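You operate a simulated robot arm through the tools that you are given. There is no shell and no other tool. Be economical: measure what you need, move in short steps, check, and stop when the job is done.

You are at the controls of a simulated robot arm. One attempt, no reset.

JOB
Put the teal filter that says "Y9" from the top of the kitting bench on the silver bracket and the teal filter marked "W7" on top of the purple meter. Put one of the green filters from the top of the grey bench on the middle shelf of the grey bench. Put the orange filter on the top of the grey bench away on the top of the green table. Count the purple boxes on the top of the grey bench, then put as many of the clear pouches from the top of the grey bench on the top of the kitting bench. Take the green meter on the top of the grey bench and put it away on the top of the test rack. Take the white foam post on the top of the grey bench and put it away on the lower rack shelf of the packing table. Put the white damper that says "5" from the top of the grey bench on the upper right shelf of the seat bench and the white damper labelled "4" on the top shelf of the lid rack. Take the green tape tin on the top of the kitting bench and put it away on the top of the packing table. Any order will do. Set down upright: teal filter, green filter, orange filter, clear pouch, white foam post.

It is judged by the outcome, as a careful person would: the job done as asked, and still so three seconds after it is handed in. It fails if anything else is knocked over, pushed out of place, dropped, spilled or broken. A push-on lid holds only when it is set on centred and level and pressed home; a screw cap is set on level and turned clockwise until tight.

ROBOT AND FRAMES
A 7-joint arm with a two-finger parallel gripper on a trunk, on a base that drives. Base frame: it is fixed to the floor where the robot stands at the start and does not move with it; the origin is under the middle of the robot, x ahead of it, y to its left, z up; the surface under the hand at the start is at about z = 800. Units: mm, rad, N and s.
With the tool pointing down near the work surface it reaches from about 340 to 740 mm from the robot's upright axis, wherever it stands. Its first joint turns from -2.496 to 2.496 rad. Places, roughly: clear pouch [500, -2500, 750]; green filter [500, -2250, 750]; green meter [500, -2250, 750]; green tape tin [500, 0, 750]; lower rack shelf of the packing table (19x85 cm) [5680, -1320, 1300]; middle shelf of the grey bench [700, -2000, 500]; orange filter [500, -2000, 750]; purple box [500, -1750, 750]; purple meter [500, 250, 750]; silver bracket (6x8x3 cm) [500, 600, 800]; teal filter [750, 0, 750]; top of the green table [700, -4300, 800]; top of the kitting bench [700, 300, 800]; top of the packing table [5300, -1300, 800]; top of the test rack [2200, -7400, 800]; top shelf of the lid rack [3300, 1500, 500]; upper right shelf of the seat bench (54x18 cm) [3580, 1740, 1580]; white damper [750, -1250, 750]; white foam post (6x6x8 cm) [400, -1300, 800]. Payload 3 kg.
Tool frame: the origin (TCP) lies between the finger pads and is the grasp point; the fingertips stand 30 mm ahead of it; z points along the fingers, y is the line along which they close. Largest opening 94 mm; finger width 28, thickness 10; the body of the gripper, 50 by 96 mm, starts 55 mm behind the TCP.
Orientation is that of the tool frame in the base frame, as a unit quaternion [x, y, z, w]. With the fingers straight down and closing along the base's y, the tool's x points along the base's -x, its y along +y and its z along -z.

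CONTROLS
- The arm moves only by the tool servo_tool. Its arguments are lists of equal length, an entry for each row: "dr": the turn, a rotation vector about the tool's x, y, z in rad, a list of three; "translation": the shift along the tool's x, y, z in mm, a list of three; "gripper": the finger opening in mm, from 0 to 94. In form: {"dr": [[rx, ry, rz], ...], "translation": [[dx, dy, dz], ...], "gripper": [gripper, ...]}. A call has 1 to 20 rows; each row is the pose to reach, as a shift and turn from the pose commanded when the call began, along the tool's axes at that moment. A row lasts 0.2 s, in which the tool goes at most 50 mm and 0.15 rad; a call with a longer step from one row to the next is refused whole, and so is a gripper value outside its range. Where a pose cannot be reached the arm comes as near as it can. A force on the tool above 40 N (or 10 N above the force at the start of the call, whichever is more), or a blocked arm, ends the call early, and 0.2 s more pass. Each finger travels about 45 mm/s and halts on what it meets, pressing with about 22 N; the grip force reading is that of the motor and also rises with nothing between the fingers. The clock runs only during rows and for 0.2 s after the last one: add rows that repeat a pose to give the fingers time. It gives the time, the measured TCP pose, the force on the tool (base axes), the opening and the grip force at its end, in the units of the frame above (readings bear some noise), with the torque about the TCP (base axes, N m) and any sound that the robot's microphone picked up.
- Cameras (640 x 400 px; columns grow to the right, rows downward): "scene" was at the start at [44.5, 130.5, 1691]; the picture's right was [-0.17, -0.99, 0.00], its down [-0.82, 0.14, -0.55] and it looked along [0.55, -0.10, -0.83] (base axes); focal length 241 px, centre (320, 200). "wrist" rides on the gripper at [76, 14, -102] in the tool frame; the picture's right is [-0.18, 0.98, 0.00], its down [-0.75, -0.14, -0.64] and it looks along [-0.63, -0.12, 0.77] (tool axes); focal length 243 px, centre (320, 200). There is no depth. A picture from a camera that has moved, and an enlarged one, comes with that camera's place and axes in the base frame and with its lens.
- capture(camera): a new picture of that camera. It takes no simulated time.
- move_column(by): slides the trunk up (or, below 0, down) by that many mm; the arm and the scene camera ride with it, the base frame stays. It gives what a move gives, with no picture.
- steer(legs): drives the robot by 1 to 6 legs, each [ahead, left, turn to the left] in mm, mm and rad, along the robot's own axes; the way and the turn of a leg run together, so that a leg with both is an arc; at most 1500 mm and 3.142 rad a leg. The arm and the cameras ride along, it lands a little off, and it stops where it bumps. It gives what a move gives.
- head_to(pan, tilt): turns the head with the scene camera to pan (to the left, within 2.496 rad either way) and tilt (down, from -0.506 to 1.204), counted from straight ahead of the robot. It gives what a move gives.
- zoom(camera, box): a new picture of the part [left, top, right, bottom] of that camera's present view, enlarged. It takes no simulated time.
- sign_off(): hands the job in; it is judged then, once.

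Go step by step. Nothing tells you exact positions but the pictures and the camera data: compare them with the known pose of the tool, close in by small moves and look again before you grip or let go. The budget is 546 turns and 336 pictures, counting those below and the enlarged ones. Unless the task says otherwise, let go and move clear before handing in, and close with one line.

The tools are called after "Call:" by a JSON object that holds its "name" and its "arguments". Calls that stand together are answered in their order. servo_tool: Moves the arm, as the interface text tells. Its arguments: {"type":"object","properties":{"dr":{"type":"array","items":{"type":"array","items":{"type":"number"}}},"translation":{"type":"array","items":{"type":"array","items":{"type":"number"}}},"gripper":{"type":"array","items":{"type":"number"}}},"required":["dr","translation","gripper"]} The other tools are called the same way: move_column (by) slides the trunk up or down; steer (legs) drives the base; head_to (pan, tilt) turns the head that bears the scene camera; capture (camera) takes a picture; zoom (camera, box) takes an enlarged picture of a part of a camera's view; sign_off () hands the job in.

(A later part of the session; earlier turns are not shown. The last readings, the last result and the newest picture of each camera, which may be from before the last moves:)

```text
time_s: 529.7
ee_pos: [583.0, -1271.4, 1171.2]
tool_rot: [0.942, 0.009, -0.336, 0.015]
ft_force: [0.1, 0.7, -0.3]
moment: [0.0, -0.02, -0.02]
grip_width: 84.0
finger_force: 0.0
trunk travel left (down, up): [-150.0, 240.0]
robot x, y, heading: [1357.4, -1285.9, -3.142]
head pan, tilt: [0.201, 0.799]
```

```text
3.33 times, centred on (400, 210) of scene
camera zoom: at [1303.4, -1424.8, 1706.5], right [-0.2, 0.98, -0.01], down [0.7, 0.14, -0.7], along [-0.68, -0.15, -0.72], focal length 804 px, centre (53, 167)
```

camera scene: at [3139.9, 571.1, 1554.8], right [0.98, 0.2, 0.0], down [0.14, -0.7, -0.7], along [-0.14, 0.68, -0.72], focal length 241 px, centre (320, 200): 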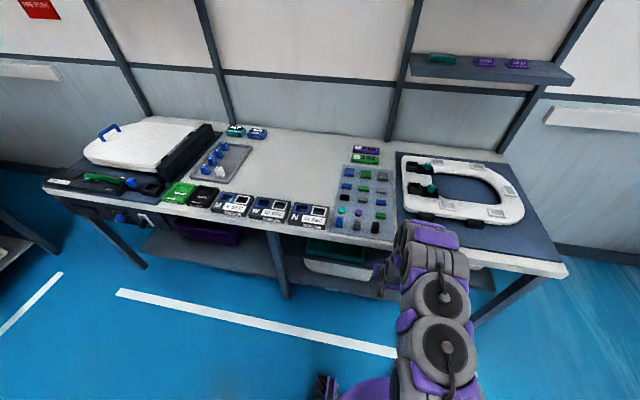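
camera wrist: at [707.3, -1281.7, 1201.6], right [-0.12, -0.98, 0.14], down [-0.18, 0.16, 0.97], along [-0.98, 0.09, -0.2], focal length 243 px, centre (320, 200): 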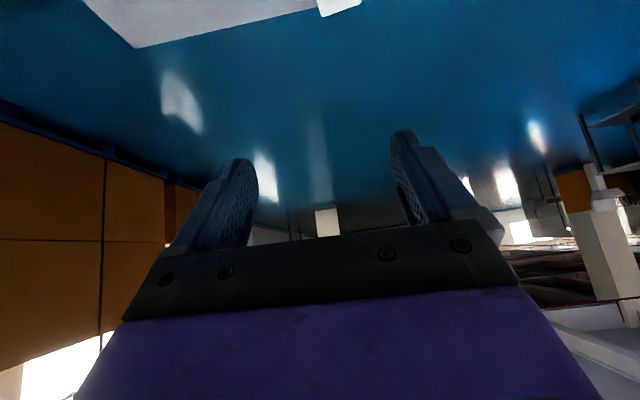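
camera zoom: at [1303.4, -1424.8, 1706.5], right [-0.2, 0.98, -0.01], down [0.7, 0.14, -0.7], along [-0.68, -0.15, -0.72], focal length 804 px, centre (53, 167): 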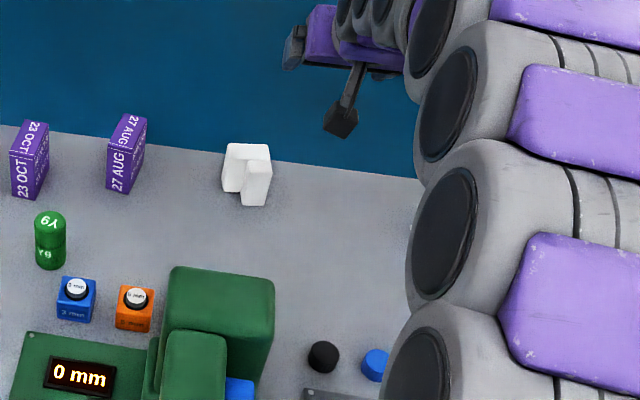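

The vise is tall (z≈1020) and stands right in front of the foam seen from here, so the foam is better taken from the front side. I'll go round to the front once: there I can move the foam and orange filter to where the aisle side reaches them, shelve a green filter, and pick up the meter. Retracting and driving.

Call:
{"name": "servo_tool", "arguments": {"dr": [[0, 0.06, 0], [0, 0.12, 0], [0, 0.18, 0], [0, 0.24, 0], [0, 0.3, 0], [0, 0.36, 0], [0, 0.42, 0], [0, 0.48, 0], [0, 0.54, 0], [0, 0.6, 0], [0, 0.68, 0]], "translation": [[24, 0, -20], [48, 0, -40], [72, 0, -60], [96, 0, -80], [120, 0, -100], [144, 0, -120], [168, 0, -140], [192, 0, -160], [216, 0, -180], [235, 0, -195], [250, 0, -205]], "gripper": [84, 84, 84, 84, 84, 84, 84, 84, 84, 84, 84]}}

Call:
{"name": "steer", "arguments": {"legs": [[-345, 0, 0], [0, 1500, 0], [0, 1500, 0], [0, 1500, 0], [1500, 0, 0], [1500, 0, 0]]}}

Call:
{"name": "head_to", "arguments": {"pan": 0.0, "tilt": 0.4}}

Call:
{"name": "capture", "arguments": {"camera": "scene"}}

```text
time_s: 532.1
ee_pos: [905.6, -1272.3, 1171.9]
tool_rot: [1.0, 0.013, -0.001, 0.007]
ft_force: [0.4, -0.3, -0.6]
moment: [-0.03, -0.01, -0.02]
grip_width: 84.0
finger_force: 0.0
trunk travel left (down, up): [-150.0, 240.0]
robot x, y, heading: [1359.3, -1288.5, -3.139]
head pan, tilt: [0.201, 0.799]
```

```text
time_s: 569.7
ee_pos: [-1742.3, -5734.7, 1171.3]
tool_rot: [1.0, -0.012, -0.001, 0.004]
ft_force: [-0.1, -0.2, 0.1]
moment: [-0.01, 0.02, 0.0]
grip_width: 84.0
finger_force: 0.1
trunk travel left (down, up): [-150.0, 240.0]
robot x, y, heading: [-1291.7, -5771.5, 3.09]
head pan, tilt: [0.201, 0.799]
```

```text
time_s: 570.5
ee_pos: [-1741.6, -5733.2, 1171.3]
tool_rot: [1.0, -0.012, -0.003, 0.004]
ft_force: [-0.5, 0.6, 0.1]
moment: [0.01, -0.01, -0.01]
grip_width: 83.9
finger_force: 0.0
trunk travel left (down, up): [-150.0, 240.0]
robot x, y, heading: [-1293.4, -5770.9, 3.092]
head pan, tilt: [0.0, 0.4]
```

```text
188 pictures are left
camera scene: at [-1365.6, -5906.4, 1739.9], right [0.05, 1.0, 0.0], down [0.39, -0.02, -0.92], along [-0.92, 0.04, -0.39], focal length 241 px, centre (320, 200)
```

scene: 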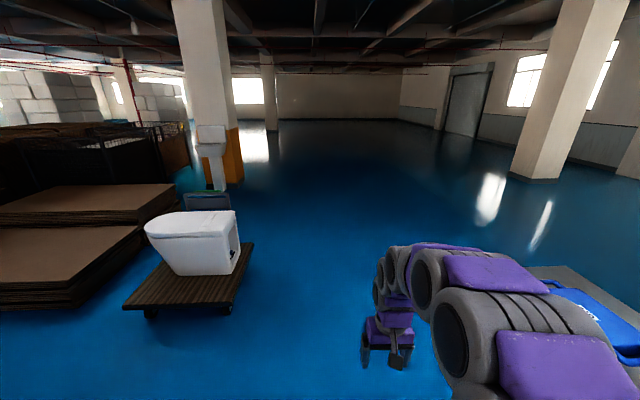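

Clear ahead. Continuing round to the front lane and turning to face the benches.

Call:
{"name": "steer", "arguments": {"legs": [[1500, 0, 0.05], [310, 0, 0], [0, -1500, 0], [0, -1000, 0], [0, 0, 3.14], [1500, 0, 0]]}}

Call:
{"name": "steer", "arguments": {"legs": [[1000, 0, 0], [0, 1500, 0], [0, 450, 0], [200, 0, 0]]}}

Call:
{"name": "head_to", "arguments": {"pan": 0.2, "tilt": 0.7}}

Call:
{"name": "capture", "arguments": {"camera": "scene"}}

```text
time_s: 605.8
ee_pos: [-1154.4, -3298.1, 1172.9]
tool_rot: [0.009, 1.0, 0.004, 0.002]
ft_force: [0.2, -0.4, 0.2]
moment: [0.0, 0.02, -0.02]
grip_width: 83.9
finger_force: 0.1
trunk travel left (down, up): [-150.0, 240.0]
robot x, y, heading: [-1602.6, -3266.6, -0.039]
head pan, tilt: [0.0, 0.4]
```

```text
time_s: 621.4
ee_pos: [175.6, -1443.9, 1172.6]
tool_rot: [0.031, 1.0, 0.001, 0.001]
ft_force: [-0.1, 0.0, -0.2]
moment: [0.01, 0.02, -0.03]
grip_width: 83.9
finger_force: 0.1
trunk travel left (down, up): [-150.0, 240.0]
robot x, y, heading: [-274.5, -1400.6, -0.091]
head pan, tilt: [0.0, 0.4]
```

```text
time_s: 622.2
ee_pos: [173.8, -1445.8, 1172.6]
tool_rot: [0.03, 1.0, 0.002, 0.002]
ft_force: [0.2, -0.6, 0.3]
moment: [0.0, 0.04, 0.0]
grip_width: 83.7
finger_force: 0.1
trunk travel left (down, up): [-150.0, 240.0]
robot x, y, heading: [-276.5, -1397.1, -0.088]
head pan, tilt: [0.201, 0.7]
```

```text
187 pictures are left
camera scene: at [-202.1, -1241.1, 1712.8], right [0.11, -0.99, 0.0], down [-0.64, -0.07, -0.76], along [0.76, 0.08, -0.65], focal length 241 px, centre (320, 200)
```

scene: 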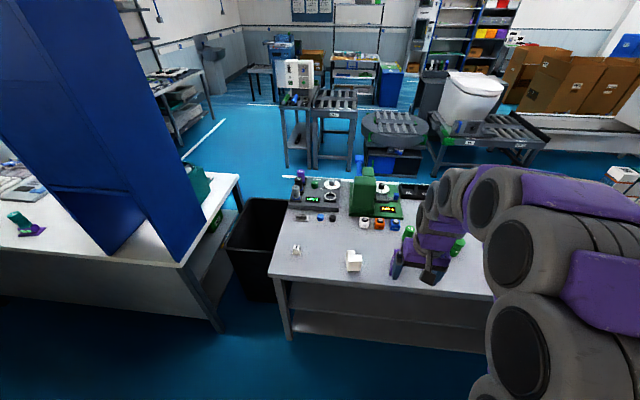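

In front of the grey bench now. I'll drive up and bring the hand over the foam post.

Call:
{"name": "steer", "arguments": {"legs": [[270, 0, 0.088]]}}

Call:
{"name": "servo_tool", "arguments": {"dr": [[0, 0, 0], [0, 0, 0], [0, 0, 0], [0, 0, 0], [0, 0, 0]], "translation": [[5, 35, 20], [10, 70, 45], [10, 90, 80], [10, 95, 120], [10, 95, 150]], "gripper": [90, 90, 90, 90, 90]}}

Call:
{"name": "capture", "arguments": {"camera": "wrist"}}

```text
time_s: 624.1
ee_pos: [446.0, -1423.6, 1171.2]
tool_rot: [-0.014, 1.0, 0.005, 0.001]
ft_force: [0.4, 0.1, -0.2]
moment: [-0.02, 0.05, -0.01]
grip_width: 83.8
finger_force: 0.1
trunk travel left (down, up): [-150.0, 240.0]
robot x, y, heading: [-3.0, -1411.5, -0.002]
head pan, tilt: [0.201, 0.7]
```

```text
time_s: 625.3
ee_pos: [433.5, -1327.7, 1022.6]
tool_rot: [-0.013, 1.0, 0.005, 0.002]
ft_force: [0.8, -0.2, 0.0]
moment: [-0.01, -0.02, -0.01]
grip_width: 90.1
finger_force: 0.1
trunk travel left (down, up): [-150.0, 240.0]
robot x, y, heading: [-5.1, -1411.5, -0.0]
head pan, tilt: [0.201, 0.7]
```

```text
186 pictures are left
camera wrist: at [356.7, -1317.2, 1122.7], right [0.16, 0.99, 0.01], down [0.75, -0.13, 0.64], along [0.64, -0.09, -0.76], focal length 243 px, centre (320, 200)
```

wrist: 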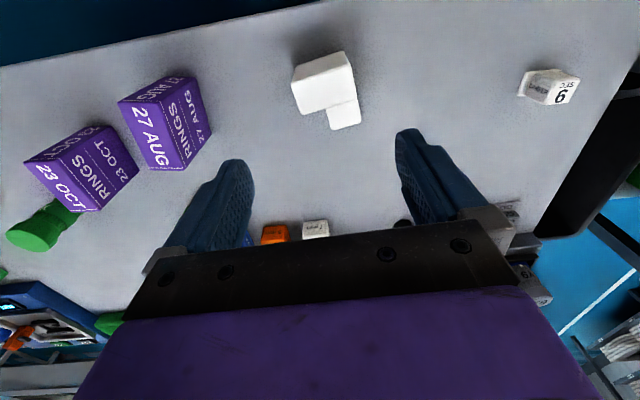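

Call:
{"name": "zoom", "arguments": {"camera": "wrist", "box": [260, 30, 400, 150]}}

```text
3.33 times, centred on (330, 90) of wrist
camera zoom: at [356.7, -1317.2, 1122.7], right [0.16, 0.99, 0.01], down [0.75, -0.13, 0.64], along [0.64, -0.09, -0.76], focal length 809 px, centre (287, 567)
```

zoom: 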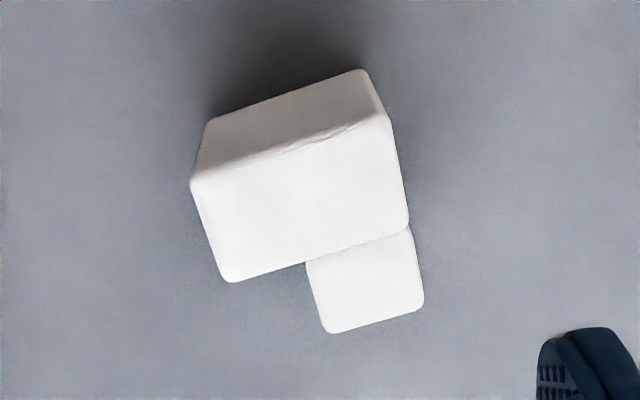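

The foam's main block is about 56×30 mm, centred at (428, −1320), turned 8°. Aligning, descending and gripping.

Call:
{"name": "servo_tool", "arguments": {"dr": [[0, 0, -0.06], [0, 0, -0.115], [0, 0, -0.115], [0, 0, -0.115], [0, 0, -0.115]], "translation": [[5, 8, 35], [5, 8, 80], [5, 8, 115], [5, 8, 125], [5, 8, 125]], "gripper": [90, 90, 90, 90, 90]}}

Call:
{"name": "capture", "arguments": {"camera": "wrist"}}

```text
time_s: 626.5
ee_pos: [428.0, -1320.0, 897.5]
tool_rot: [-0.071, 0.997, 0.004, 0.003]
ft_force: [-0.2, -0.2, 0.1]
moment: [-0.01, 0.0, 0.02]
grip_width: 89.9
finger_force: 0.0
trunk travel left (down, up): [-150.0, 240.0]
robot x, y, heading: [-7.1, -1412.6, 0.0]
head pan, tilt: [0.201, 0.7]
```

```text
184 pictures are left
camera wrist: at [350.6, -1318.6, 998.6], right [0.04, 1.0, 0.01], down [0.76, -0.04, 0.65], along [0.65, -0.02, -0.76], focal length 243 px, centre (320, 200)
```

wrist: 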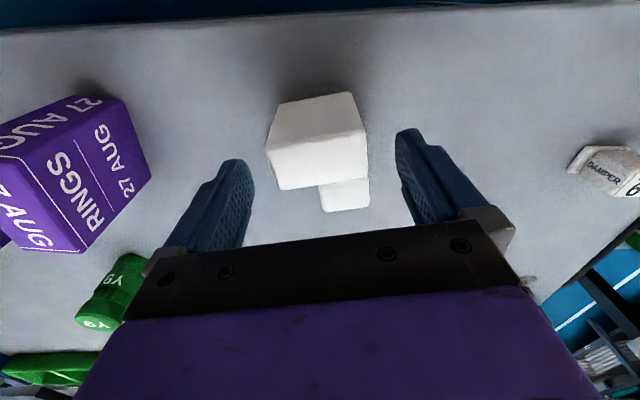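

Call:
{"name": "servo_tool", "arguments": {"dr": [[0, 0, 0], [0, 0, 0], [0, 0, 0], [0, 0, 0], [0, 0, 0], [0, 0, 0]], "translation": [[0, 0, 27], [0, 0, 52], [0, 0, 52], [0, 0, 52], [0, 0, 52], [0, 0, 52]], "gripper": [90, 90, 70, 50, 40, 40]}}

Call:
{"name": "servo_tool", "arguments": {"dr": [[0, 0, 0], [0, 0, 0], [0, 0, 0], [0, 0, 0], [0, 0, 0], [0, 0, 0]], "translation": [[0, 0, -45], [0, 0, -90], [0, 0, -135], [0, 0, -180], [0, 0, -225], [0, 0, -255]], "gripper": [40, 40, 40, 40, 40, 40]}}

Call:
{"name": "capture", "arguments": {"camera": "wrist"}}

```text
time_s: 627.9
ee_pos: [426.7, -1320.5, 846.1]
tool_rot: [-0.072, 0.997, 0.004, 0.003]
ft_force: [0.2, -0.2, 0.1]
moment: [-0.03, 0.02, 0.01]
grip_width: 63.4
finger_force: 22.0
trunk travel left (down, up): [-150.0, 240.0]
robot x, y, heading: [-3.9, -1409.2, -0.003]
head pan, tilt: [0.201, 0.7]
```

```text
time_s: 629.3
ee_pos: [425.9, -1319.7, 1101.1]
tool_rot: [-0.071, 0.997, 0.004, 0.004]
ft_force: [0.1, -0.3, 0.1]
moment: [-0.06, -0.01, 0.04]
grip_width: 63.2
finger_force: 21.7
trunk travel left (down, up): [-150.0, 240.0]
robot x, y, heading: [-0.6, -1412.8, -0.006]
head pan, tilt: [0.201, 0.7]
```

```text
183 pictures are left
camera wrist: at [348.7, -1318.0, 1201.4], right [0.04, 1.0, 0.01], down [0.76, -0.04, 0.65], along [0.65, -0.02, -0.76], focal length 243 px, centre (320, 200)
```

wrist: 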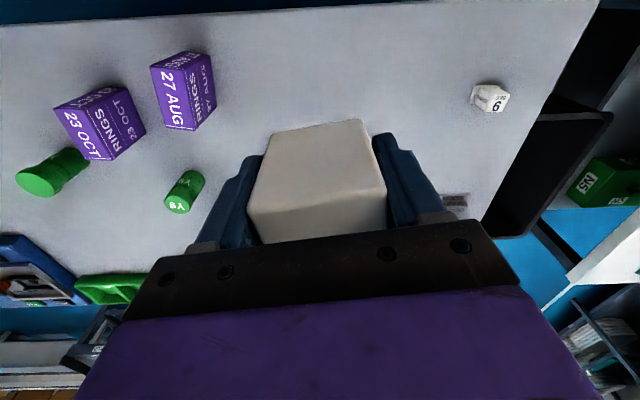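

The foam is held. I'd like its step to face away from the aisle for the later grasp, so I'll try turning the tool half round while carrying it inward.

Call:
{"name": "servo_tool", "arguments": {"dr": [[0, 0, -0.145], [0, 0, -0.29], [0, 0, -0.435], [0, 0, -0.58], [0, 0, -0.725], [0, 0, -0.87], [0, 0, -1.015], [0, 0, -1.16], [0, 0, -1.305], [0, 0, -1.45]], "translation": [[-10, -4, 0], [-20, -8, 0], [-30, -12, 0], [-40, -16, 0], [-50, -20, 0], [-60, -24, 0], [-70, -28, 0], [-80, -32, 0], [-90, -36, 0], [-100, -40, 0]], "gripper": [40, 40, 40, 40, 40, 40, 40, 40, 40, 40]}}

Call:
{"name": "servo_tool", "arguments": {"dr": [[0, 0, -0.145], [0, 0, -0.29], [0, 0, -0.435], [0, 0, -0.58], [0, 0, -0.725], [0, 0, -0.87], [0, 0, -1.015], [0, 0, -1.16], [0, 0, -1.305], [0, 0, -1.45], [0, 0, -1.55]], "translation": [[0, 0, 0], [0, 0, 0], [0, 0, 0], [0, 0, 0], [0, 0, 0], [0, 0, 0], [0, 0, 0], [0, 0, 0], [0, 0, 0], [0, 0, 0], [0, 0, 0]], "gripper": [40, 40, 40, 40, 40, 40, 40, 40, 40, 40, 40]}}

Call:
{"name": "capture", "arguments": {"camera": "wrist"}}

```text
time_s: 631.5
ee_pos: [532.0, -1346.1, 1101.0]
tool_rot: [0.715, -0.699, -0.001, -0.005]
ft_force: [0.4, -0.1, -0.8]
moment: [-0.01, 0.03, -0.01]
grip_width: 63.1
finger_force: 22.1
trunk travel left (down, up): [-150.0, 240.0]
robot x, y, heading: [-1.5, -1413.3, -0.001]
head pan, tilt: [0.201, 0.7]
```

```text
time_s: 633.9
ee_pos: [531.4, -1346.9, 1101.7]
tool_rot: [1.0, 0.002, 0.003, -0.004]
ft_force: [-0.5, 0.1, 0.1]
moment: [0.02, 0.01, -0.03]
grip_width: 63.1
finger_force: 21.7
trunk travel left (down, up): [-150.0, 240.0]
robot x, y, heading: [-2.3, -1411.6, 0.002]
head pan, tilt: [0.201, 0.7]
```

```text
182 pictures are left
camera wrist: at [607.8, -1362.2, 1203.0], right [-0.18, -0.98, -0.01], down [-0.76, 0.13, 0.64], along [-0.63, 0.12, -0.77], focal length 243 px, centre (320, 200)
```

wrist: 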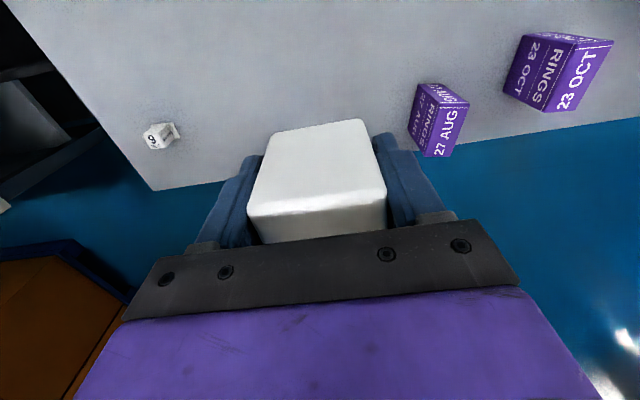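

The half turn worked. Driving the base south and forward, then I'll set the foam down around (690, −1690).

Call:
{"name": "steer", "arguments": {"legs": [[60, -240, 0]]}}

Call:
{"name": "servo_tool", "arguments": {"dr": [[0, 0, 0], [0, 0, 0], [0, 0, 0], [0, 0, 0], [0, 0, 0], [0, 0, 0], [0, 0, 0]], "translation": [[30, 30, 0], [60, 60, 0], [90, 90, 0], [100, 110, 0], [100, 110, 0], [100, 110, 0], [100, 110, 0]], "gripper": [40, 40, 40, 40, 40, 40, 40]}}

Call:
{"name": "capture", "arguments": {"camera": "wrist"}}

Call:
{"name": "head_to", "arguments": {"pan": 0.0, "tilt": 0.9}}

Call:
{"name": "capture", "arguments": {"camera": "scene"}}

```text
time_s: 635.7
ee_pos: [589.6, -1568.7, 1100.9]
tool_rot: [1.0, 0.002, 0.003, 0.001]
ft_force: [-0.6, 0.2, -0.6]
moment: [-0.06, 0.02, 0.05]
grip_width: 63.2
finger_force: 21.7
trunk travel left (down, up): [-150.0, 240.0]
robot x, y, heading: [55.7, -1646.8, 0.004]
head pan, tilt: [0.201, 0.7]
```

```text
time_s: 637.3
ee_pos: [645.9, -1660.2, 1089.8]
tool_rot: [1.0, 0.003, 0.003, -0.002]
ft_force: [-0.3, 1.0, 0.6]
moment: [-0.01, -0.03, -0.01]
grip_width: 63.7
finger_force: 21.9
out of reach, approached as far as the arm can: row 3, 4, 5, 6, 7
trunk travel left (down, up): [-150.0, 240.0]
robot x, y, heading: [59.0, -1645.3, 0.004]
head pan, tilt: [0.201, 0.7]
```

```text
181 pictures are left
camera wrist: at [722.5, -1675.0, 1192.6], right [-0.18, -0.98, -0.01], down [-0.76, 0.13, 0.64], along [-0.63, 0.12, -0.77], focal length 243 px, centre (320, 200)
```

wrist: 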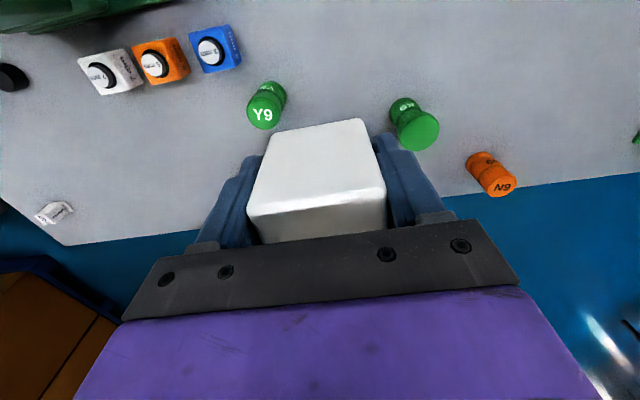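

```text
time_s: 638.0
ee_pos: [645.7, -1665.6, 1090.7]
tool_rot: [1.0, 0.002, 0.004, -0.004]
ft_force: [0.1, 0.0, 0.0]
moment: [-0.02, -0.02, -0.02]
grip_width: 63.3
finger_force: 22.6
trunk travel left (down, up): [-150.0, 240.0]
robot x, y, heading: [56.3, -1646.5, 0.003]
head pan, tilt: [0.0, 0.901]
```

```text
180 pictures are left
camera scene: at [105.7, -1507.1, 1697.2], right [0.0, -1.0, 0.0], down [-0.78, 0.0, -0.62], along [0.62, 0.0, -0.78], focal length 241 px, centre (320, 200)
```

scene: 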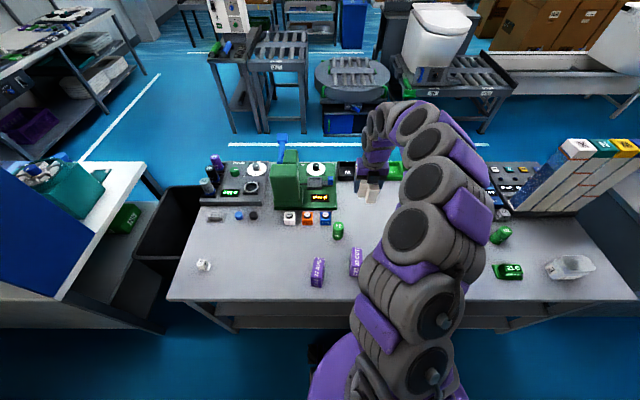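

The spot below the hand, about (646, −1668), is free between the two green filters. Lowering there.

Call:
{"name": "servo_tool", "arguments": {"dr": [[0, 0, 0], [0, 0, 0], [0, 0, 0], [0, 0, 0], [0, 0, 0], [0, 0, 0]], "translation": [[0, 3, 45], [0, 5, 90], [0, 5, 135], [0, 5, 180], [0, 5, 215], [0, 5, 233]], "gripper": [40, 40, 40, 40, 40, 40]}}

Call:
{"name": "capture", "arguments": {"camera": "wrist"}}

```text
time_s: 639.4
ee_pos: [624.9, -1669.3, 854.7]
tool_rot: [1.0, 0.003, 0.003, -0.004]
ft_force: [0.1, 0.1, 0.0]
moment: [0.0, 0.01, 0.0]
grip_width: 63.6
finger_force: 22.1
out of reach, approached as far as the arm can: row 4, 5, 6
trunk travel left (down, up): [-150.0, 240.0]
robot x, y, heading: [56.2, -1646.4, -0.0]
head pan, tilt: [0.0, 0.901]
```

```text
179 pictures are left
camera wrist: at [701.2, -1683.5, 955.6], right [-0.18, -0.98, -0.01], down [-0.76, 0.13, 0.64], along [-0.63, 0.12, -0.77], focal length 243 px, centre (320, 200)
```

wrist: 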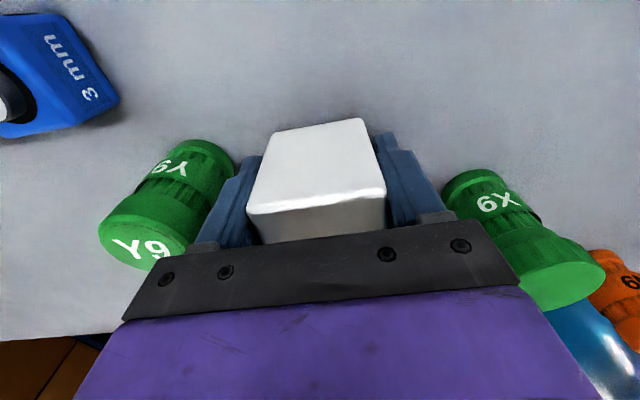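

Call:
{"name": "servo_tool", "arguments": {"dr": [[0, 0, 0], [0, 0, 0], [0, 0, 0]], "translation": [[-2, 0, 5], [-4, 0, 8], [-4, 0, 10]], "gripper": [40, 40, 40]}}

Call:
{"name": "servo_tool", "arguments": {"dr": [[0, 0, 0], [0, 0, 0]], "translation": [[0, 0, 2], [0, 0, 2]], "gripper": [40, 40]}}

```text
time_s: 640.2
ee_pos: [619.5, -1667.2, 845.8]
tool_rot: [1.0, 0.002, 0.003, -0.004]
ft_force: [0.0, 1.2, 14.6]
moment: [-0.27, 0.55, -0.08]
grip_width: 63.1
finger_force: 22.3
trunk travel left (down, up): [-150.0, 240.0]
robot x, y, heading: [58.7, -1642.4, 0.002]
head pan, tilt: [0.0, 0.901]
```

```text
time_s: 640.8
ee_pos: [619.2, -1667.8, 842.8]
tool_rot: [1.0, 0.003, 0.004, -0.003]
ft_force: [6.0, 2.0, 20.2]
moment: [-0.16, -0.08, 0.01]
grip_width: 63.5
finger_force: 22.1
trunk travel left (down, up): [-150.0, 240.0]
robot x, y, heading: [58.5, -1646.7, 0.003]
head pan, tilt: [0.0, 0.901]
```

Call:
{"name": "servo_tool", "arguments": {"dr": [[0, 0, 0], [0, 0, 0], [0, 0, 0], [0, 0, 0]], "translation": [[0, 0, -2], [0, 0, -2], [0, 0, -2], [0, 0, -2]], "gripper": [70, 78, 80, 80]}}

Call:
{"name": "servo_tool", "arguments": {"dr": [[0, 0, 0], [0, 0, 0], [0, 0, 0], [0, 0, 0], [0, 0, 0], [0, 0, 0]], "translation": [[0, 0, -40], [0, 0, -85], [0, 0, -130], [0, 0, -175], [-20, 0, -215], [-50, 0, -245]], "gripper": [80, 80, 80, 80, 80, 80]}}

Call:
{"name": "capture", "arguments": {"camera": "wrist"}}

```text
time_s: 641.8
ee_pos: [619.0, -1667.3, 844.1]
tool_rot: [1.0, 0.002, 0.004, -0.003]
ft_force: [0.4, 0.0, -1.3]
moment: [-0.01, 0.03, 0.0]
grip_width: 80.0
finger_force: 0.0
trunk travel left (down, up): [-150.0, 240.0]
robot x, y, heading: [57.5, -1648.1, 0.005]
head pan, tilt: [0.0, 0.901]
```

```text
time_s: 643.2
ee_pos: [566.3, -1670.3, 1089.2]
tool_rot: [1.0, 0.004, 0.003, -0.003]
ft_force: [0.1, -0.7, 0.1]
moment: [-0.02, 0.0, -0.02]
grip_width: 80.3
finger_force: 0.0
trunk travel left (down, up): [-150.0, 240.0]
robot x, y, heading: [52.7, -1645.9, 0.005]
head pan, tilt: [0.0, 0.901]
```

```text
178 pictures are left
camera wrist: at [642.5, -1685.7, 1190.4], right [-0.18, -0.98, -0.01], down [-0.76, 0.13, 0.64], along [-0.63, 0.12, -0.77], focal length 243 px, centre (320, 200)
```

wrist: 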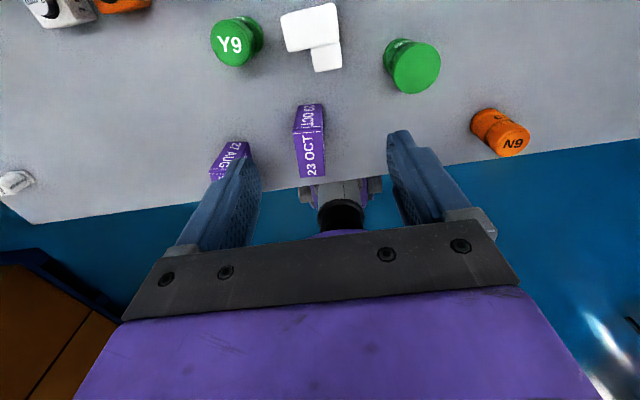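

The foam is staged. Now turn the tool back and line up with green filter X9 at (575, −1780).

Call:
{"name": "servo_tool", "arguments": {"dr": [[0, 0, 0.15], [0, 0, 0.3], [0, 0, 0.45], [0, 0, 0.6], [0, 0, 0.75], [0, 0, 0.9], [0, 0, 1.05], [0, 0, 1.2], [0, 0, 1.35], [0, 0, 1.5]], "translation": [[-10, 0, 0], [-20, 0, 0], [-30, 0, 0], [-40, 0, 0], [-50, 0, 0], [-60, 0, 0], [-70, 0, 0], [-70, 0, 0], [-70, 0, 0], [-70, 0, 0]], "gripper": [80, 80, 80, 80, 80, 80, 80, 80, 80, 80]}}

Call:
{"name": "servo_tool", "arguments": {"dr": [[0, 0, 0.15], [0, 0, 0.3], [0, 0, 0.45], [0, 0, 0.6], [0, 0, 0.75], [0, 0, 0.9], [0, 0, 1.05], [0, 0, 1.2], [0, 0, 1.35], [0, 0, 1.5], [0, 0, 1.638]], "translation": [[0, 0, 0], [0, 0, 0], [0, 0, 0], [0, 0, 0], [0, 0, 0], [0, 0, 0], [0, 0, 0], [0, 0, 0], [0, 0, 0], [0, 0, 0], [0, 0, 0]], "gripper": [80, 80, 80, 80, 80, 80, 80, 80, 80, 80, 80]}}

Call:
{"name": "servo_tool", "arguments": {"dr": [[0, -0.14, 0], [0, -0.28, 0], [0, -0.42, 0], [0, -0.56, 0], [0, -0.69, 0]], "translation": [[0, 0, 0], [0, 0, 0], [0, 0, 0], [0, 0, 0], [0, 0, 0]], "gripper": [80, 80, 80, 80, 80]}}

Call:
{"name": "steer", "arguments": {"legs": [[-40, -130, 0]]}}

Call:
{"name": "capture", "arguments": {"camera": "wrist"}}

```text
time_s: 645.4
ee_pos: [496.9, -1671.4, 1089.6]
tool_rot: [0.733, -0.68, 0.0, -0.006]
ft_force: [-0.7, 0.0, -0.3]
moment: [0.01, -0.01, 0.0]
grip_width: 80.0
finger_force: 0.2
trunk travel left (down, up): [-150.0, 240.0]
robot x, y, heading: [56.1, -1648.2, 0.004]
head pan, tilt: [0.0, 0.901]
```

```text
time_s: 647.8
ee_pos: [497.9, -1670.1, 1088.6]
tool_rot: [-0.003, 1.0, 0.003, 0.004]
ft_force: [0.4, -0.4, -0.3]
moment: [-0.01, 0.01, -0.01]
grip_width: 80.0
finger_force: 0.1
trunk travel left (down, up): [-150.0, 240.0]
robot x, y, heading: [57.1, -1645.9, 0.002]
head pan, tilt: [0.0, 0.901]
```

```text
time_s: 649.0
ee_pos: [557.6, -1679.0, 1112.2]
tool_rot: [-0.003, 0.941, 0.005, 0.34]
ft_force: [0.5, -0.4, 0.1]
moment: [0.0, 0.0, 0.02]
grip_width: 79.8
finger_force: 0.0
out of reach, approached as far as the arm can: row 4, 5
trunk travel left (down, up): [-150.0, 240.0]
robot x, y, heading: [56.5, -1648.2, 0.005]
head pan, tilt: [0.0, 0.901]
```

```text
time_s: 650.3
ee_pos: [518.5, -1784.6, 1114.0]
tool_rot: [-0.008, 0.94, -0.002, 0.342]
ft_force: [0.3, 1.1, -0.4]
moment: [-0.07, -0.01, -0.06]
grip_width: 80.0
finger_force: 0.0
trunk travel left (down, up): [-150.0, 240.0]
robot x, y, heading: [12.2, -1772.3, 0.001]
head pan, tilt: [0.0, 0.901]
```

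```text
177 pictures are left
camera wrist: at [394.7, -1772.2, 1141.9], right [0.13, 0.99, 0.11], down [0.17, -0.13, 0.98], along [0.98, -0.11, -0.18], focal length 243 px, centre (320, 200)
```

wrist: 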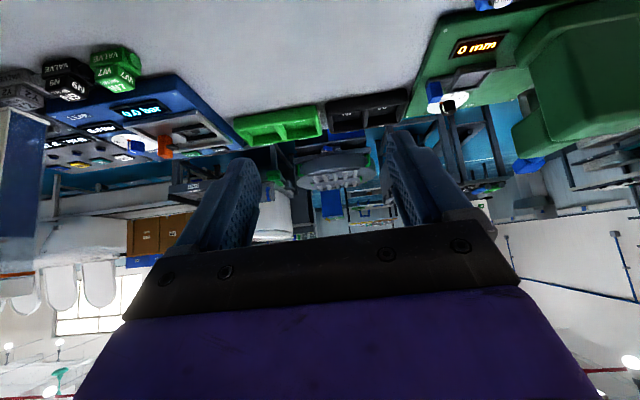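

Call:
{"name": "servo_tool", "arguments": {"dr": [[0, 0, 0], [0, 0, 0], [0, 0, 0], [0, 0, 0], [0, 0, 0]], "translation": [[19, 0, 40], [38, 0, 80], [57, 0, 120], [76, 0, 160], [95, 0, 199]], "gripper": [80, 78, 76, 76, 76]}}

Call:
{"name": "capture", "arguments": {"camera": "wrist"}}

```text
time_s: 651.5
ee_pos: [577.1, -1836.3, 918.0]
tool_rot: [0.004, 0.935, 0.017, 0.355]
ft_force: [6.5, -0.6, 6.3]
moment: [0.12, 0.58, -0.02]
grip_width: 76.4
finger_force: 0.5
trunk travel left (down, up): [-150.0, 240.0]
robot x, y, heading: [18.0, -1776.8, 0.006]
head pan, tilt: [0.0, 0.901]
stopped in row 5: the force on the tool passed its limit at 80 N (the readings are from after the stop); the commanded pose is now the measured one
```

```text
176 pictures are left
camera wrist: at [454.4, -1824.0, 942.2], right [0.14, 0.98, 0.16], down [0.14, -0.17, 0.98], along [0.98, -0.11, -0.16], focal length 243 px, centre (320, 200)
```

wrist: 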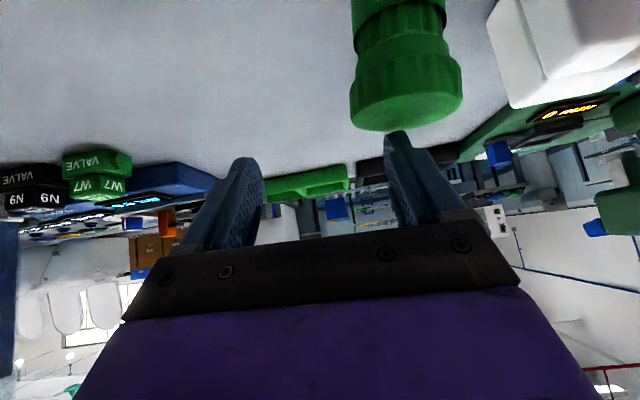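

The hand swayed and something made contact. I'll hold still, then look carefully.

Call:
{"name": "servo_tool", "arguments": {"dr": [[0, 0, 0], [0, 0, 0], [0, 0, 0], [0, 0, 0], [0, 0, 0]], "translation": [[-13, 0, -15], [-26, 0, -31], [-26, 0, -31], [-26, 0, -31], [-26, 0, -31]], "gripper": [80, 80, 80, 80, 80]}}

Call:
{"name": "servo_tool", "arguments": {"dr": [[0, 0, 0], [0, 0, 0], [0, 0, 0], [0, 0, 0], [0, 0, 0], [0, 0, 0], [0, 0, 0], [0, 0, 0], [0, 0, 0], [0, 0, 0], [0, 0, 0], [0, 0, 0], [0, 0, 0], [0, 0, 0], [0, 0, 0], [0, 0, 0], [0, 0, 0], [0, 0, 0], [0, 0, 0], [0, 0, 0]], "translation": [[0, 0, 0], [0, 0, 0], [0, 0, 0], [0, 0, 0], [0, 0, 0], [0, 0, 0], [0, 0, 0], [0, 0, 0], [0, 0, 0], [0, 0, 0], [0, 0, 0], [0, 0, 0], [0, 0, 0], [0, 0, 0], [0, 0, 0], [0, 0, 0], [0, 0, 0], [0, 0, 0], [0, 0, 0], [0, 0, 0]], "gripper": [80, 80, 80, 80, 80, 80, 80, 80, 80, 80, 80, 80, 80, 80, 80, 80, 80, 80, 80, 80]}}

Call:
{"name": "capture", "arguments": {"camera": "wrist"}}

Call:
{"name": "capture", "arguments": {"camera": "scene"}}

```text
time_s: 652.7
ee_pos: [577.6, -1814.5, 956.9]
tool_rot: [-0.002, 0.935, 0.009, 0.354]
ft_force: [-0.7, 0.7, -0.8]
moment: [-0.06, 0.0, 0.0]
grip_width: 80.0
finger_force: 0.1
trunk travel left (down, up): [-150.0, 240.0]
robot x, y, heading: [21.1, -1775.5, 0.0]
head pan, tilt: [0.0, 0.901]
```

```text
time_s: 656.9
ee_pos: [577.5, -1824.1, 957.4]
tool_rot: [0.001, 0.935, 0.012, 0.353]
ft_force: [-0.4, -0.8, 0.2]
moment: [0.0, 0.03, 0.0]
grip_width: 80.0
finger_force: 0.1
trunk travel left (down, up): [-150.0, 240.0]
robot x, y, heading: [15.6, -1781.9, 0.003]
head pan, tilt: [0.0, 0.901]
```

```text
175 pictures are left
camera wrist: at [452.5, -1811.9, 982.4], right [0.13, 0.98, 0.14], down [0.14, -0.16, 0.98], along [0.98, -0.11, -0.16], focal length 243 px, centre (320, 200)
```

wrist: 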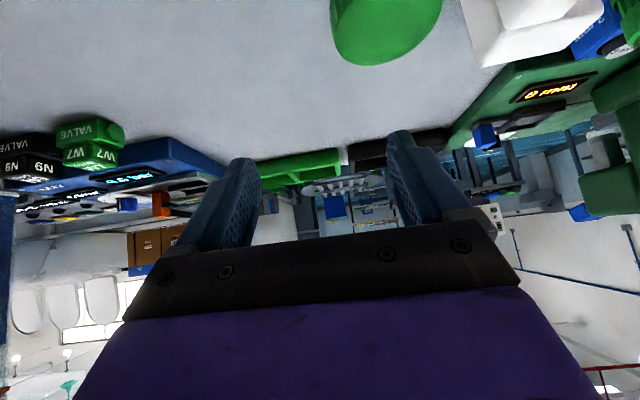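

```text
174 pictures are left
camera scene: at [66.7, -1635.9, 1697.0], right [0.0, -1.0, 0.0], down [-0.79, 0.0, -0.62], along [0.62, 0.0, -0.79], focal length 241 px, centre (320, 200)
```

scene: 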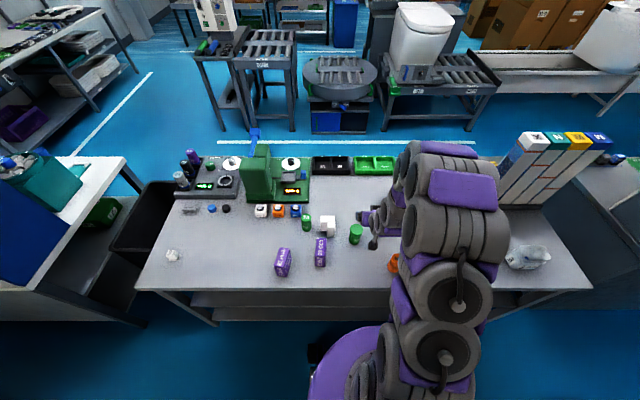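

All objects still stand where they were; a fingertip had probably touched the top of X9 because of the sway. I'll shift over carefully at this height and check.

Call:
{"name": "servo_tool", "arguments": {"dr": [[0, 0, 0], [0, 0, 0], [0, 0, 0], [0, 0, 0], [0, 0, 0], [0, 0, 0], [0, 0, 0], [0, 0, 0]], "translation": [[0, 12, 0], [0, 24, 0], [0, 36, 0], [0, 46, 0], [0, 46, 0], [0, 46, 0], [0, 46, 0], [0, 46, 0]], "gripper": [80, 80, 80, 80, 80, 80, 80, 80]}}

Call:
{"name": "capture", "arguments": {"camera": "wrist"}}

```text
time_s: 658.7
ee_pos: [575.8, -1778.7, 956.7]
tool_rot: [0.001, 0.935, 0.012, 0.353]
ft_force: [0.0, 0.3, -0.6]
moment: [0.0, 0.01, -0.01]
grip_width: 79.9
finger_force: 0.1
trunk travel left (down, up): [-150.0, 240.0]
robot x, y, heading: [18.6, -1776.8, 0.006]
head pan, tilt: [0.0, 0.901]
```

```text
173 pictures are left
camera wrist: at [451.9, -1766.3, 983.0], right [0.13, 0.98, 0.14], down [0.14, -0.16, 0.98], along [0.98, -0.11, -0.16], focal length 243 px, centre (320, 200)
```

wrist: 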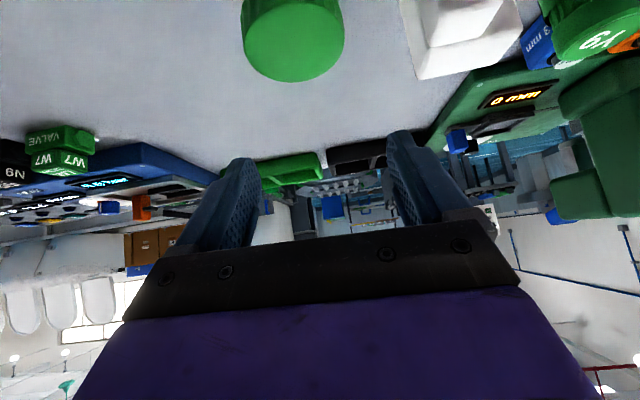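

Call:
{"name": "servo_tool", "arguments": {"dr": [[0, 0, 0], [0, 0, 0], [0, 0, 0], [0, 0, 0]], "translation": [[19, -2, 20], [38, -2, 40], [57, -2, 60], [57, -2, 60]], "gripper": [80, 80, 80, 80]}}

Call:
{"name": "capture", "arguments": {"camera": "wrist"}}

```text
time_s: 659.7
ee_pos: [572.5, -1779.7, 874.4]
tool_rot: [0.0, 0.935, 0.012, 0.353]
ft_force: [-0.5, -1.1, -0.9]
moment: [0.01, -0.03, 0.03]
grip_width: 79.9
finger_force: 0.0
trunk travel left (down, up): [-150.0, 240.0]
robot x, y, heading: [17.4, -1779.5, 0.004]
head pan, tilt: [0.0, 0.901]
```

```text
172 pictures are left
camera wrist: at [448.5, -1767.2, 900.4], right [0.13, 0.98, 0.14], down [0.14, -0.16, 0.98], along [0.98, -0.11, -0.16], focal length 243 px, centre (320, 200)
```

wrist: 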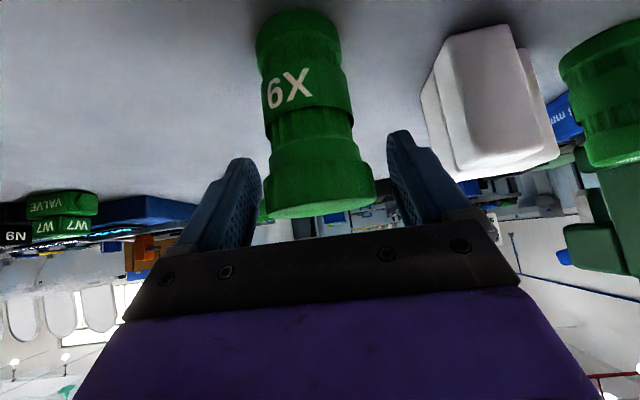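

Call:
{"name": "servo_tool", "arguments": {"dr": [[0, 0, 0], [0, 0, 0], [0, 0, 0], [0, 0, 0], [0, 0, 0]], "translation": [[10, 0, 11], [19, 0, 22], [19, 0, 22], [19, 0, 22], [19, 0, 22]], "gripper": [80, 80, 50, 20, 20]}}

Call:
{"name": "servo_tool", "arguments": {"dr": [[0, 0, 0], [0, 0, 0], [0, 0, 0], [0, 0, 0], [0, 0, 0]], "translation": [[-26, 0, -30], [-52, 0, -60], [-78, 0, -90], [-104, 0, -120], [-120, 0, -150]], "gripper": [20, 20, 20, 20, 20]}}

Call:
{"name": "capture", "arguments": {"camera": "wrist"}}

```text
time_s: 660.9
ee_pos: [573.1, -1777.3, 847.1]
tool_rot: [0.002, 0.935, 0.011, 0.355]
ft_force: [-0.4, 0.6, 7.3]
moment: [-0.03, 0.16, 0.0]
grip_width: 52.8
finger_force: 21.3
trunk travel left (down, up): [-150.0, 240.0]
robot x, y, heading: [19.1, -1778.0, 0.003]
head pan, tilt: [0.0, 0.901]
```

```text
time_s: 662.1
ee_pos: [562.7, -1782.8, 1037.9]
tool_rot: [0.002, 0.936, 0.011, 0.353]
ft_force: [0.6, -0.2, -0.3]
moment: [0.02, 0.02, -0.04]
grip_width: 53.0
finger_force: 22.1
trunk travel left (down, up): [-150.0, 240.0]
robot x, y, heading: [18.3, -1778.1, 0.004]
head pan, tilt: [0.0, 0.901]
```

```text
171 pictures are left
camera wrist: at [438.3, -1770.7, 1062.8], right [0.13, 0.98, 0.14], down [0.14, -0.16, 0.98], along [0.98, -0.11, -0.16], focal length 243 px, centre (320, 200)
```

wrist: 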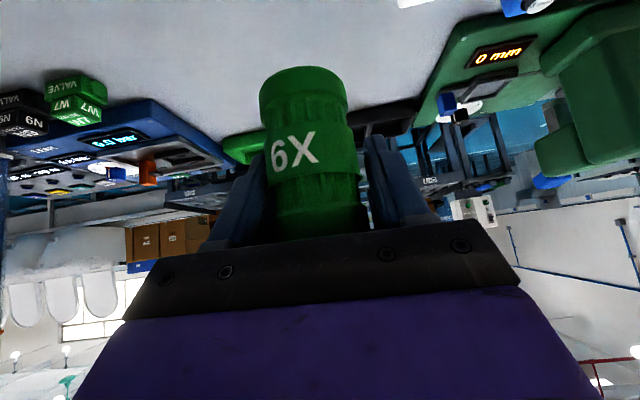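

X9 is held. I'll back off and look at the middle shelf from the front.

Call:
{"name": "steer", "arguments": {"legs": [[-420, 0, 0]]}}

Call:
{"name": "move_column", "arguments": {"by": -150}}

Call:
{"name": "head_to", "arguments": {"pan": 0.3, "tilt": 0.7}}

Call:
{"name": "capture", "arguments": {"camera": "scene"}}

```text
time_s: 664.7
ee_pos: [149.9, -1780.9, 1037.3]
tool_rot: [-0.003, 0.935, 0.014, 0.355]
ft_force: [-0.3, 0.7, -1.8]
moment: [-0.01, -0.02, -0.02]
grip_width: 52.7
finger_force: 21.8
trunk travel left (down, up): [-150.0, 240.0]
robot x, y, heading: [-393.0, -1775.9, 0.011]
head pan, tilt: [0.0, 0.901]
```

```text
time_s: 666.4
ee_pos: [150.7, -1780.5, 887.8]
tool_rot: [-0.003, 0.935, 0.014, 0.354]
ft_force: [0.8, -0.3, -1.2]
moment: [0.02, -0.01, 0.02]
grip_width: 52.9
finger_force: 21.7
trunk travel left (down, up): [0.0, 390.0]
robot x, y, heading: [-398.1, -1781.1, 0.012]
head pan, tilt: [0.0, 0.901]
```

```text
time_s: 667.2
ee_pos: [149.3, -1781.3, 888.7]
tool_rot: [-0.003, 0.935, 0.014, 0.355]
ft_force: [0.1, -1.2, -1.4]
moment: [-0.01, -0.03, 0.04]
grip_width: 53.1
finger_force: 22.3
trunk travel left (down, up): [0.0, 390.0]
robot x, y, heading: [-396.6, -1780.1, 0.016]
head pan, tilt: [0.3, 0.7]
```

```text
170 pictures are left
camera scene: at [-342.3, -1612.9, 1563.1], right [0.31, -0.95, 0.0], down [-0.62, -0.2, -0.76], along [0.73, 0.23, -0.65], focal length 241 px, centre (320, 200)
```

scene: 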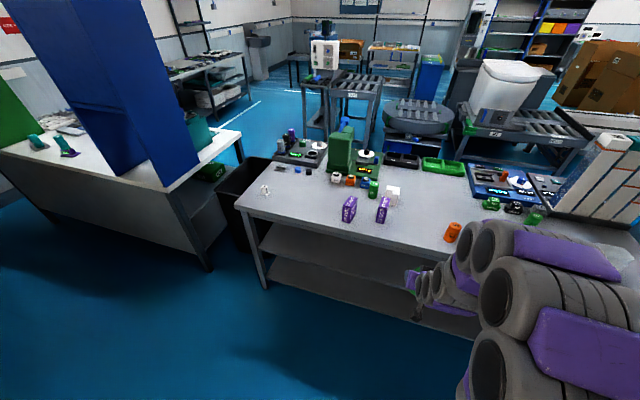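

Call:
{"name": "zoom", "arguments": {"camera": "scene", "box": [220, 180, 480, 350]}}

```text
2.35 times, centred on (350, 265) of scene
camera zoom: at [-342.3, -1612.9, 1563.1], right [0.31, -0.95, 0.0], down [-0.62, -0.2, -0.76], along [0.73, 0.23, -0.65], focal length 567 px, centre (249, 47)
```

zoom: 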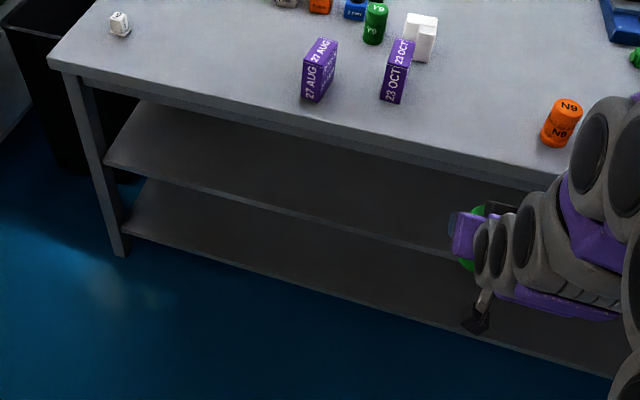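

I'll lower the hand in front of the bench and use the wrist camera to see the shelf directly.

Call:
{"name": "servo_tool", "arguments": {"dr": [[0, 0, 0], [0, 0, 0], [0, 0, 0], [0, 0, 0], [0, 0, 0], [0, 0, 0], [0, 0, 0]], "translation": [[19, 0, 39], [38, 0, 77], [57, 0, 116], [76, 0, 154], [95, 0, 193], [114, 0, 231], [131, 0, 269]], "gripper": [20, 20, 20, 20, 20, 20, 20]}}

Call:
{"name": "capture", "arguments": {"camera": "wrist"}}

```text
time_s: 668.8
ee_pos: [233.5, -1773.9, 596.3]
tool_rot: [-0.003, 0.935, 0.013, 0.354]
ft_force: [0.2, 0.5, -1.9]
moment: [0.0, 0.02, -0.03]
grip_width: 53.0
finger_force: 22.1
trunk travel left (down, up): [0.0, 390.0]
robot x, y, heading: [-395.1, -1779.9, 0.009]
head pan, tilt: [0.3, 0.7]
```

```text
168 pictures are left
camera wrist: at [108.0, -1763.2, 621.0], right [0.12, 0.98, 0.14], down [0.14, -0.16, 0.98], along [0.98, -0.1, -0.16], focal length 243 px, centre (320, 200)
```

wrist: 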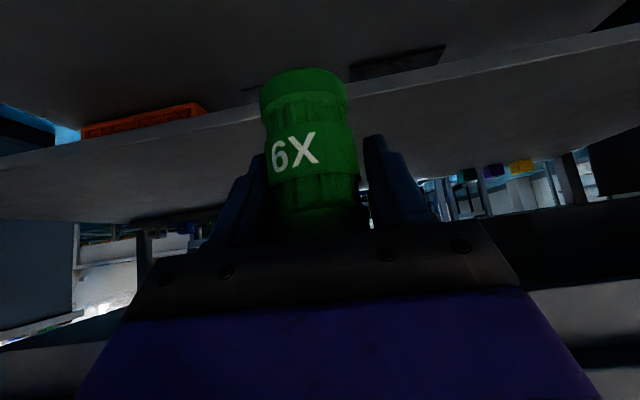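

Call:
{"name": "zoom", "arguments": {"camera": "wrist", "box": [340, 20, 640, 210]}}

```text
2.11 times, centred on (490, 115) of wrist
camera zoom: at [108.0, -1763.2, 621.0], right [0.12, 0.98, 0.14], down [0.14, -0.16, 0.98], along [0.98, -0.1, -0.16], focal length 511 px, centre (-38, 379)
```

zoom: 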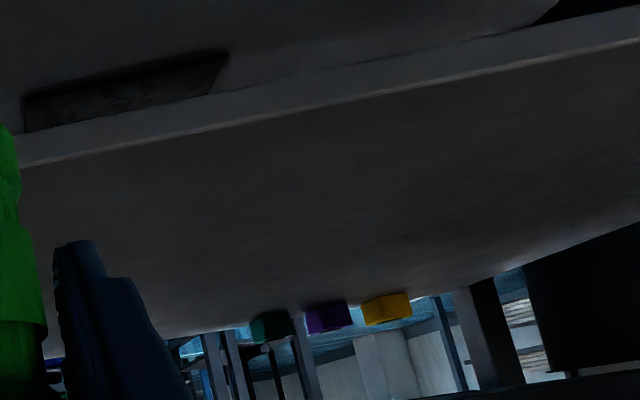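

Call:
{"name": "steer", "arguments": {"legs": [[120, 0, 0]]}}

Call:
{"name": "zoom", "arguments": {"camera": "wrist", "box": [340, 20, 640, 210]}}

Call:
{"name": "capture", "arguments": {"camera": "wrist"}}

```text
time_s: 670.1
ee_pos: [351.4, -1772.5, 595.7]
tool_rot: [-0.004, 0.935, 0.013, 0.354]
ft_force: [-0.6, -0.7, -0.7]
moment: [0.0, -0.02, 0.01]
grip_width: 52.7
finger_force: 22.4
trunk travel left (down, up): [0.0, 390.0]
robot x, y, heading: [-274.6, -1779.1, 0.009]
head pan, tilt: [0.3, 0.7]
```

```text
2.11 times, centred on (490, 115) of wrist
camera zoom: at [227.6, -1761.1, 621.6], right [0.12, 0.98, 0.14], down [0.14, -0.16, 0.98], along [0.98, -0.1, -0.16], focal length 511 px, centre (-38, 379)
```

zoom: 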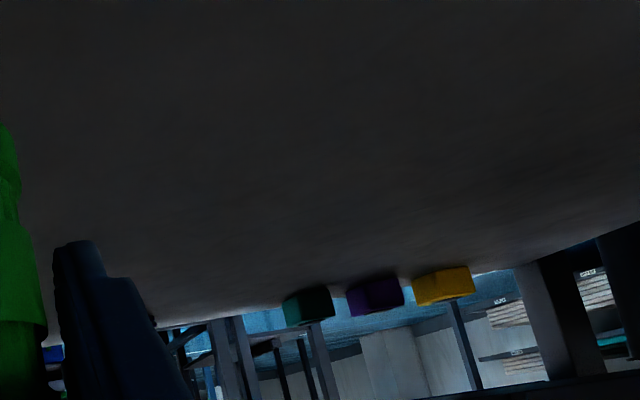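

```text
165 pictures are left
camera wrist: at [227.6, -1761.1, 621.6], right [0.12, 0.98, 0.14], down [0.14, -0.16, 0.98], along [0.98, -0.1, -0.16], focal length 243 px, centre (320, 200)
```

wrist: 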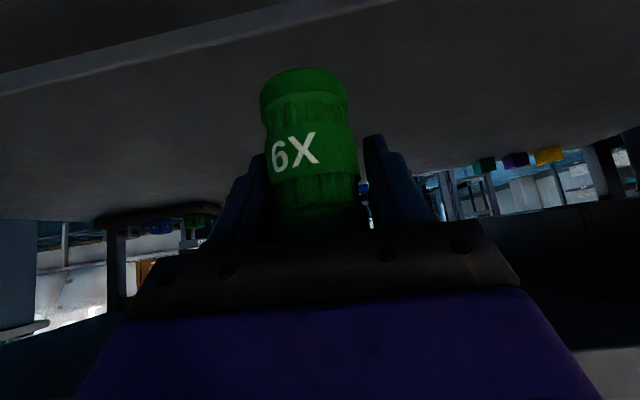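

Triangulated: the middle shelf's front edge is at x≈389, its surface at z≈457. I'll extend to x≈440 and lower.

Call:
{"name": "servo_tool", "arguments": {"dr": [[0, 0, 0], [0, 0, 0], [0, 0, 0], [0, 0, 0], [0, 0, 0]], "translation": [[-33, 0, 29], [-66, 0, 58], [-46, 0, 81], [-26, 0, 104], [-15, 0, 116]], "gripper": [20, 20, 20, 20, 20]}}

Call:
{"name": "capture", "arguments": {"camera": "wrist"}}

```text
time_s: 671.3
ee_pos: [440.9, -1768.6, 522.1]
tool_rot: [-0.002, 0.934, 0.013, 0.356]
ft_force: [0.0, 0.8, -1.3]
moment: [-0.02, -0.05, -0.01]
grip_width: 53.0
finger_force: 22.5
trunk travel left (down, up): [0.0, 390.0]
robot x, y, heading: [-276.0, -1773.4, 0.012]
head pan, tilt: [0.3, 0.7]
```

```text
164 pictures are left
camera wrist: at [315.8, -1757.4, 547.2], right [0.12, 0.98, 0.14], down [0.14, -0.16, 0.98], along [0.98, -0.1, -0.16], focal length 243 px, centre (320, 200)
```

wrist: 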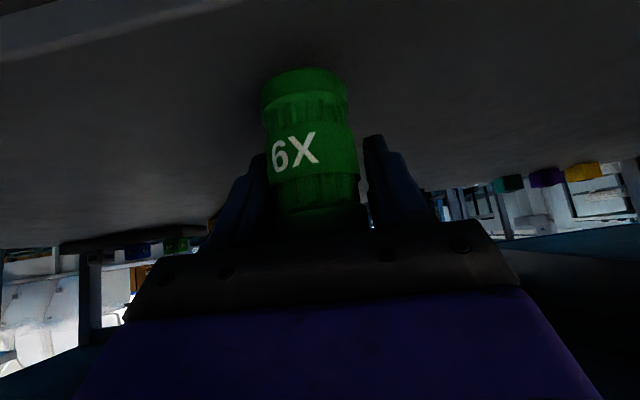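

Call:
{"name": "servo_tool", "arguments": {"dr": [[0, 0, 0], [0, 0, 0], [0, 0, 0], [0, 0, 0]], "translation": [[2.7, 0, 3], [5.3, 0, 6], [8, 0, 9], [9.3, 0, 10.5]], "gripper": [20, 20, 20, 20]}}

Call:
{"name": "servo_tool", "arguments": {"dr": [[0, 0, 0], [0, 0, 0], [0, 0, 0]], "translation": [[1.3, 0, 1.5], [2.7, 0, 3], [2.7, 0, 3]], "gripper": [20, 20, 20]}}

```text
time_s: 672.3
ee_pos: [437.5, -1769.3, 506.8]
tool_rot: [-0.003, 0.935, 0.014, 0.355]
ft_force: [-0.5, -0.2, 1.2]
moment: [0.05, 0.05, 0.03]
grip_width: 52.9
finger_force: 22.1
trunk travel left (down, up): [0.0, 390.0]
robot x, y, heading: [-271.7, -1779.6, 0.015]
head pan, tilt: [0.3, 0.7]
```

```text
time_s: 673.1
ee_pos: [439.8, -1767.7, 504.5]
tool_rot: [-0.004, 0.934, 0.014, 0.357]
ft_force: [-2.8, 0.5, 25.6]
moment: [-0.07, 0.49, -0.01]
grip_width: 52.9
finger_force: 21.9
trunk travel left (down, up): [0.0, 390.0]
robot x, y, heading: [-272.4, -1779.1, 0.011]
head pan, tilt: [0.3, 0.7]
heard: snap
```

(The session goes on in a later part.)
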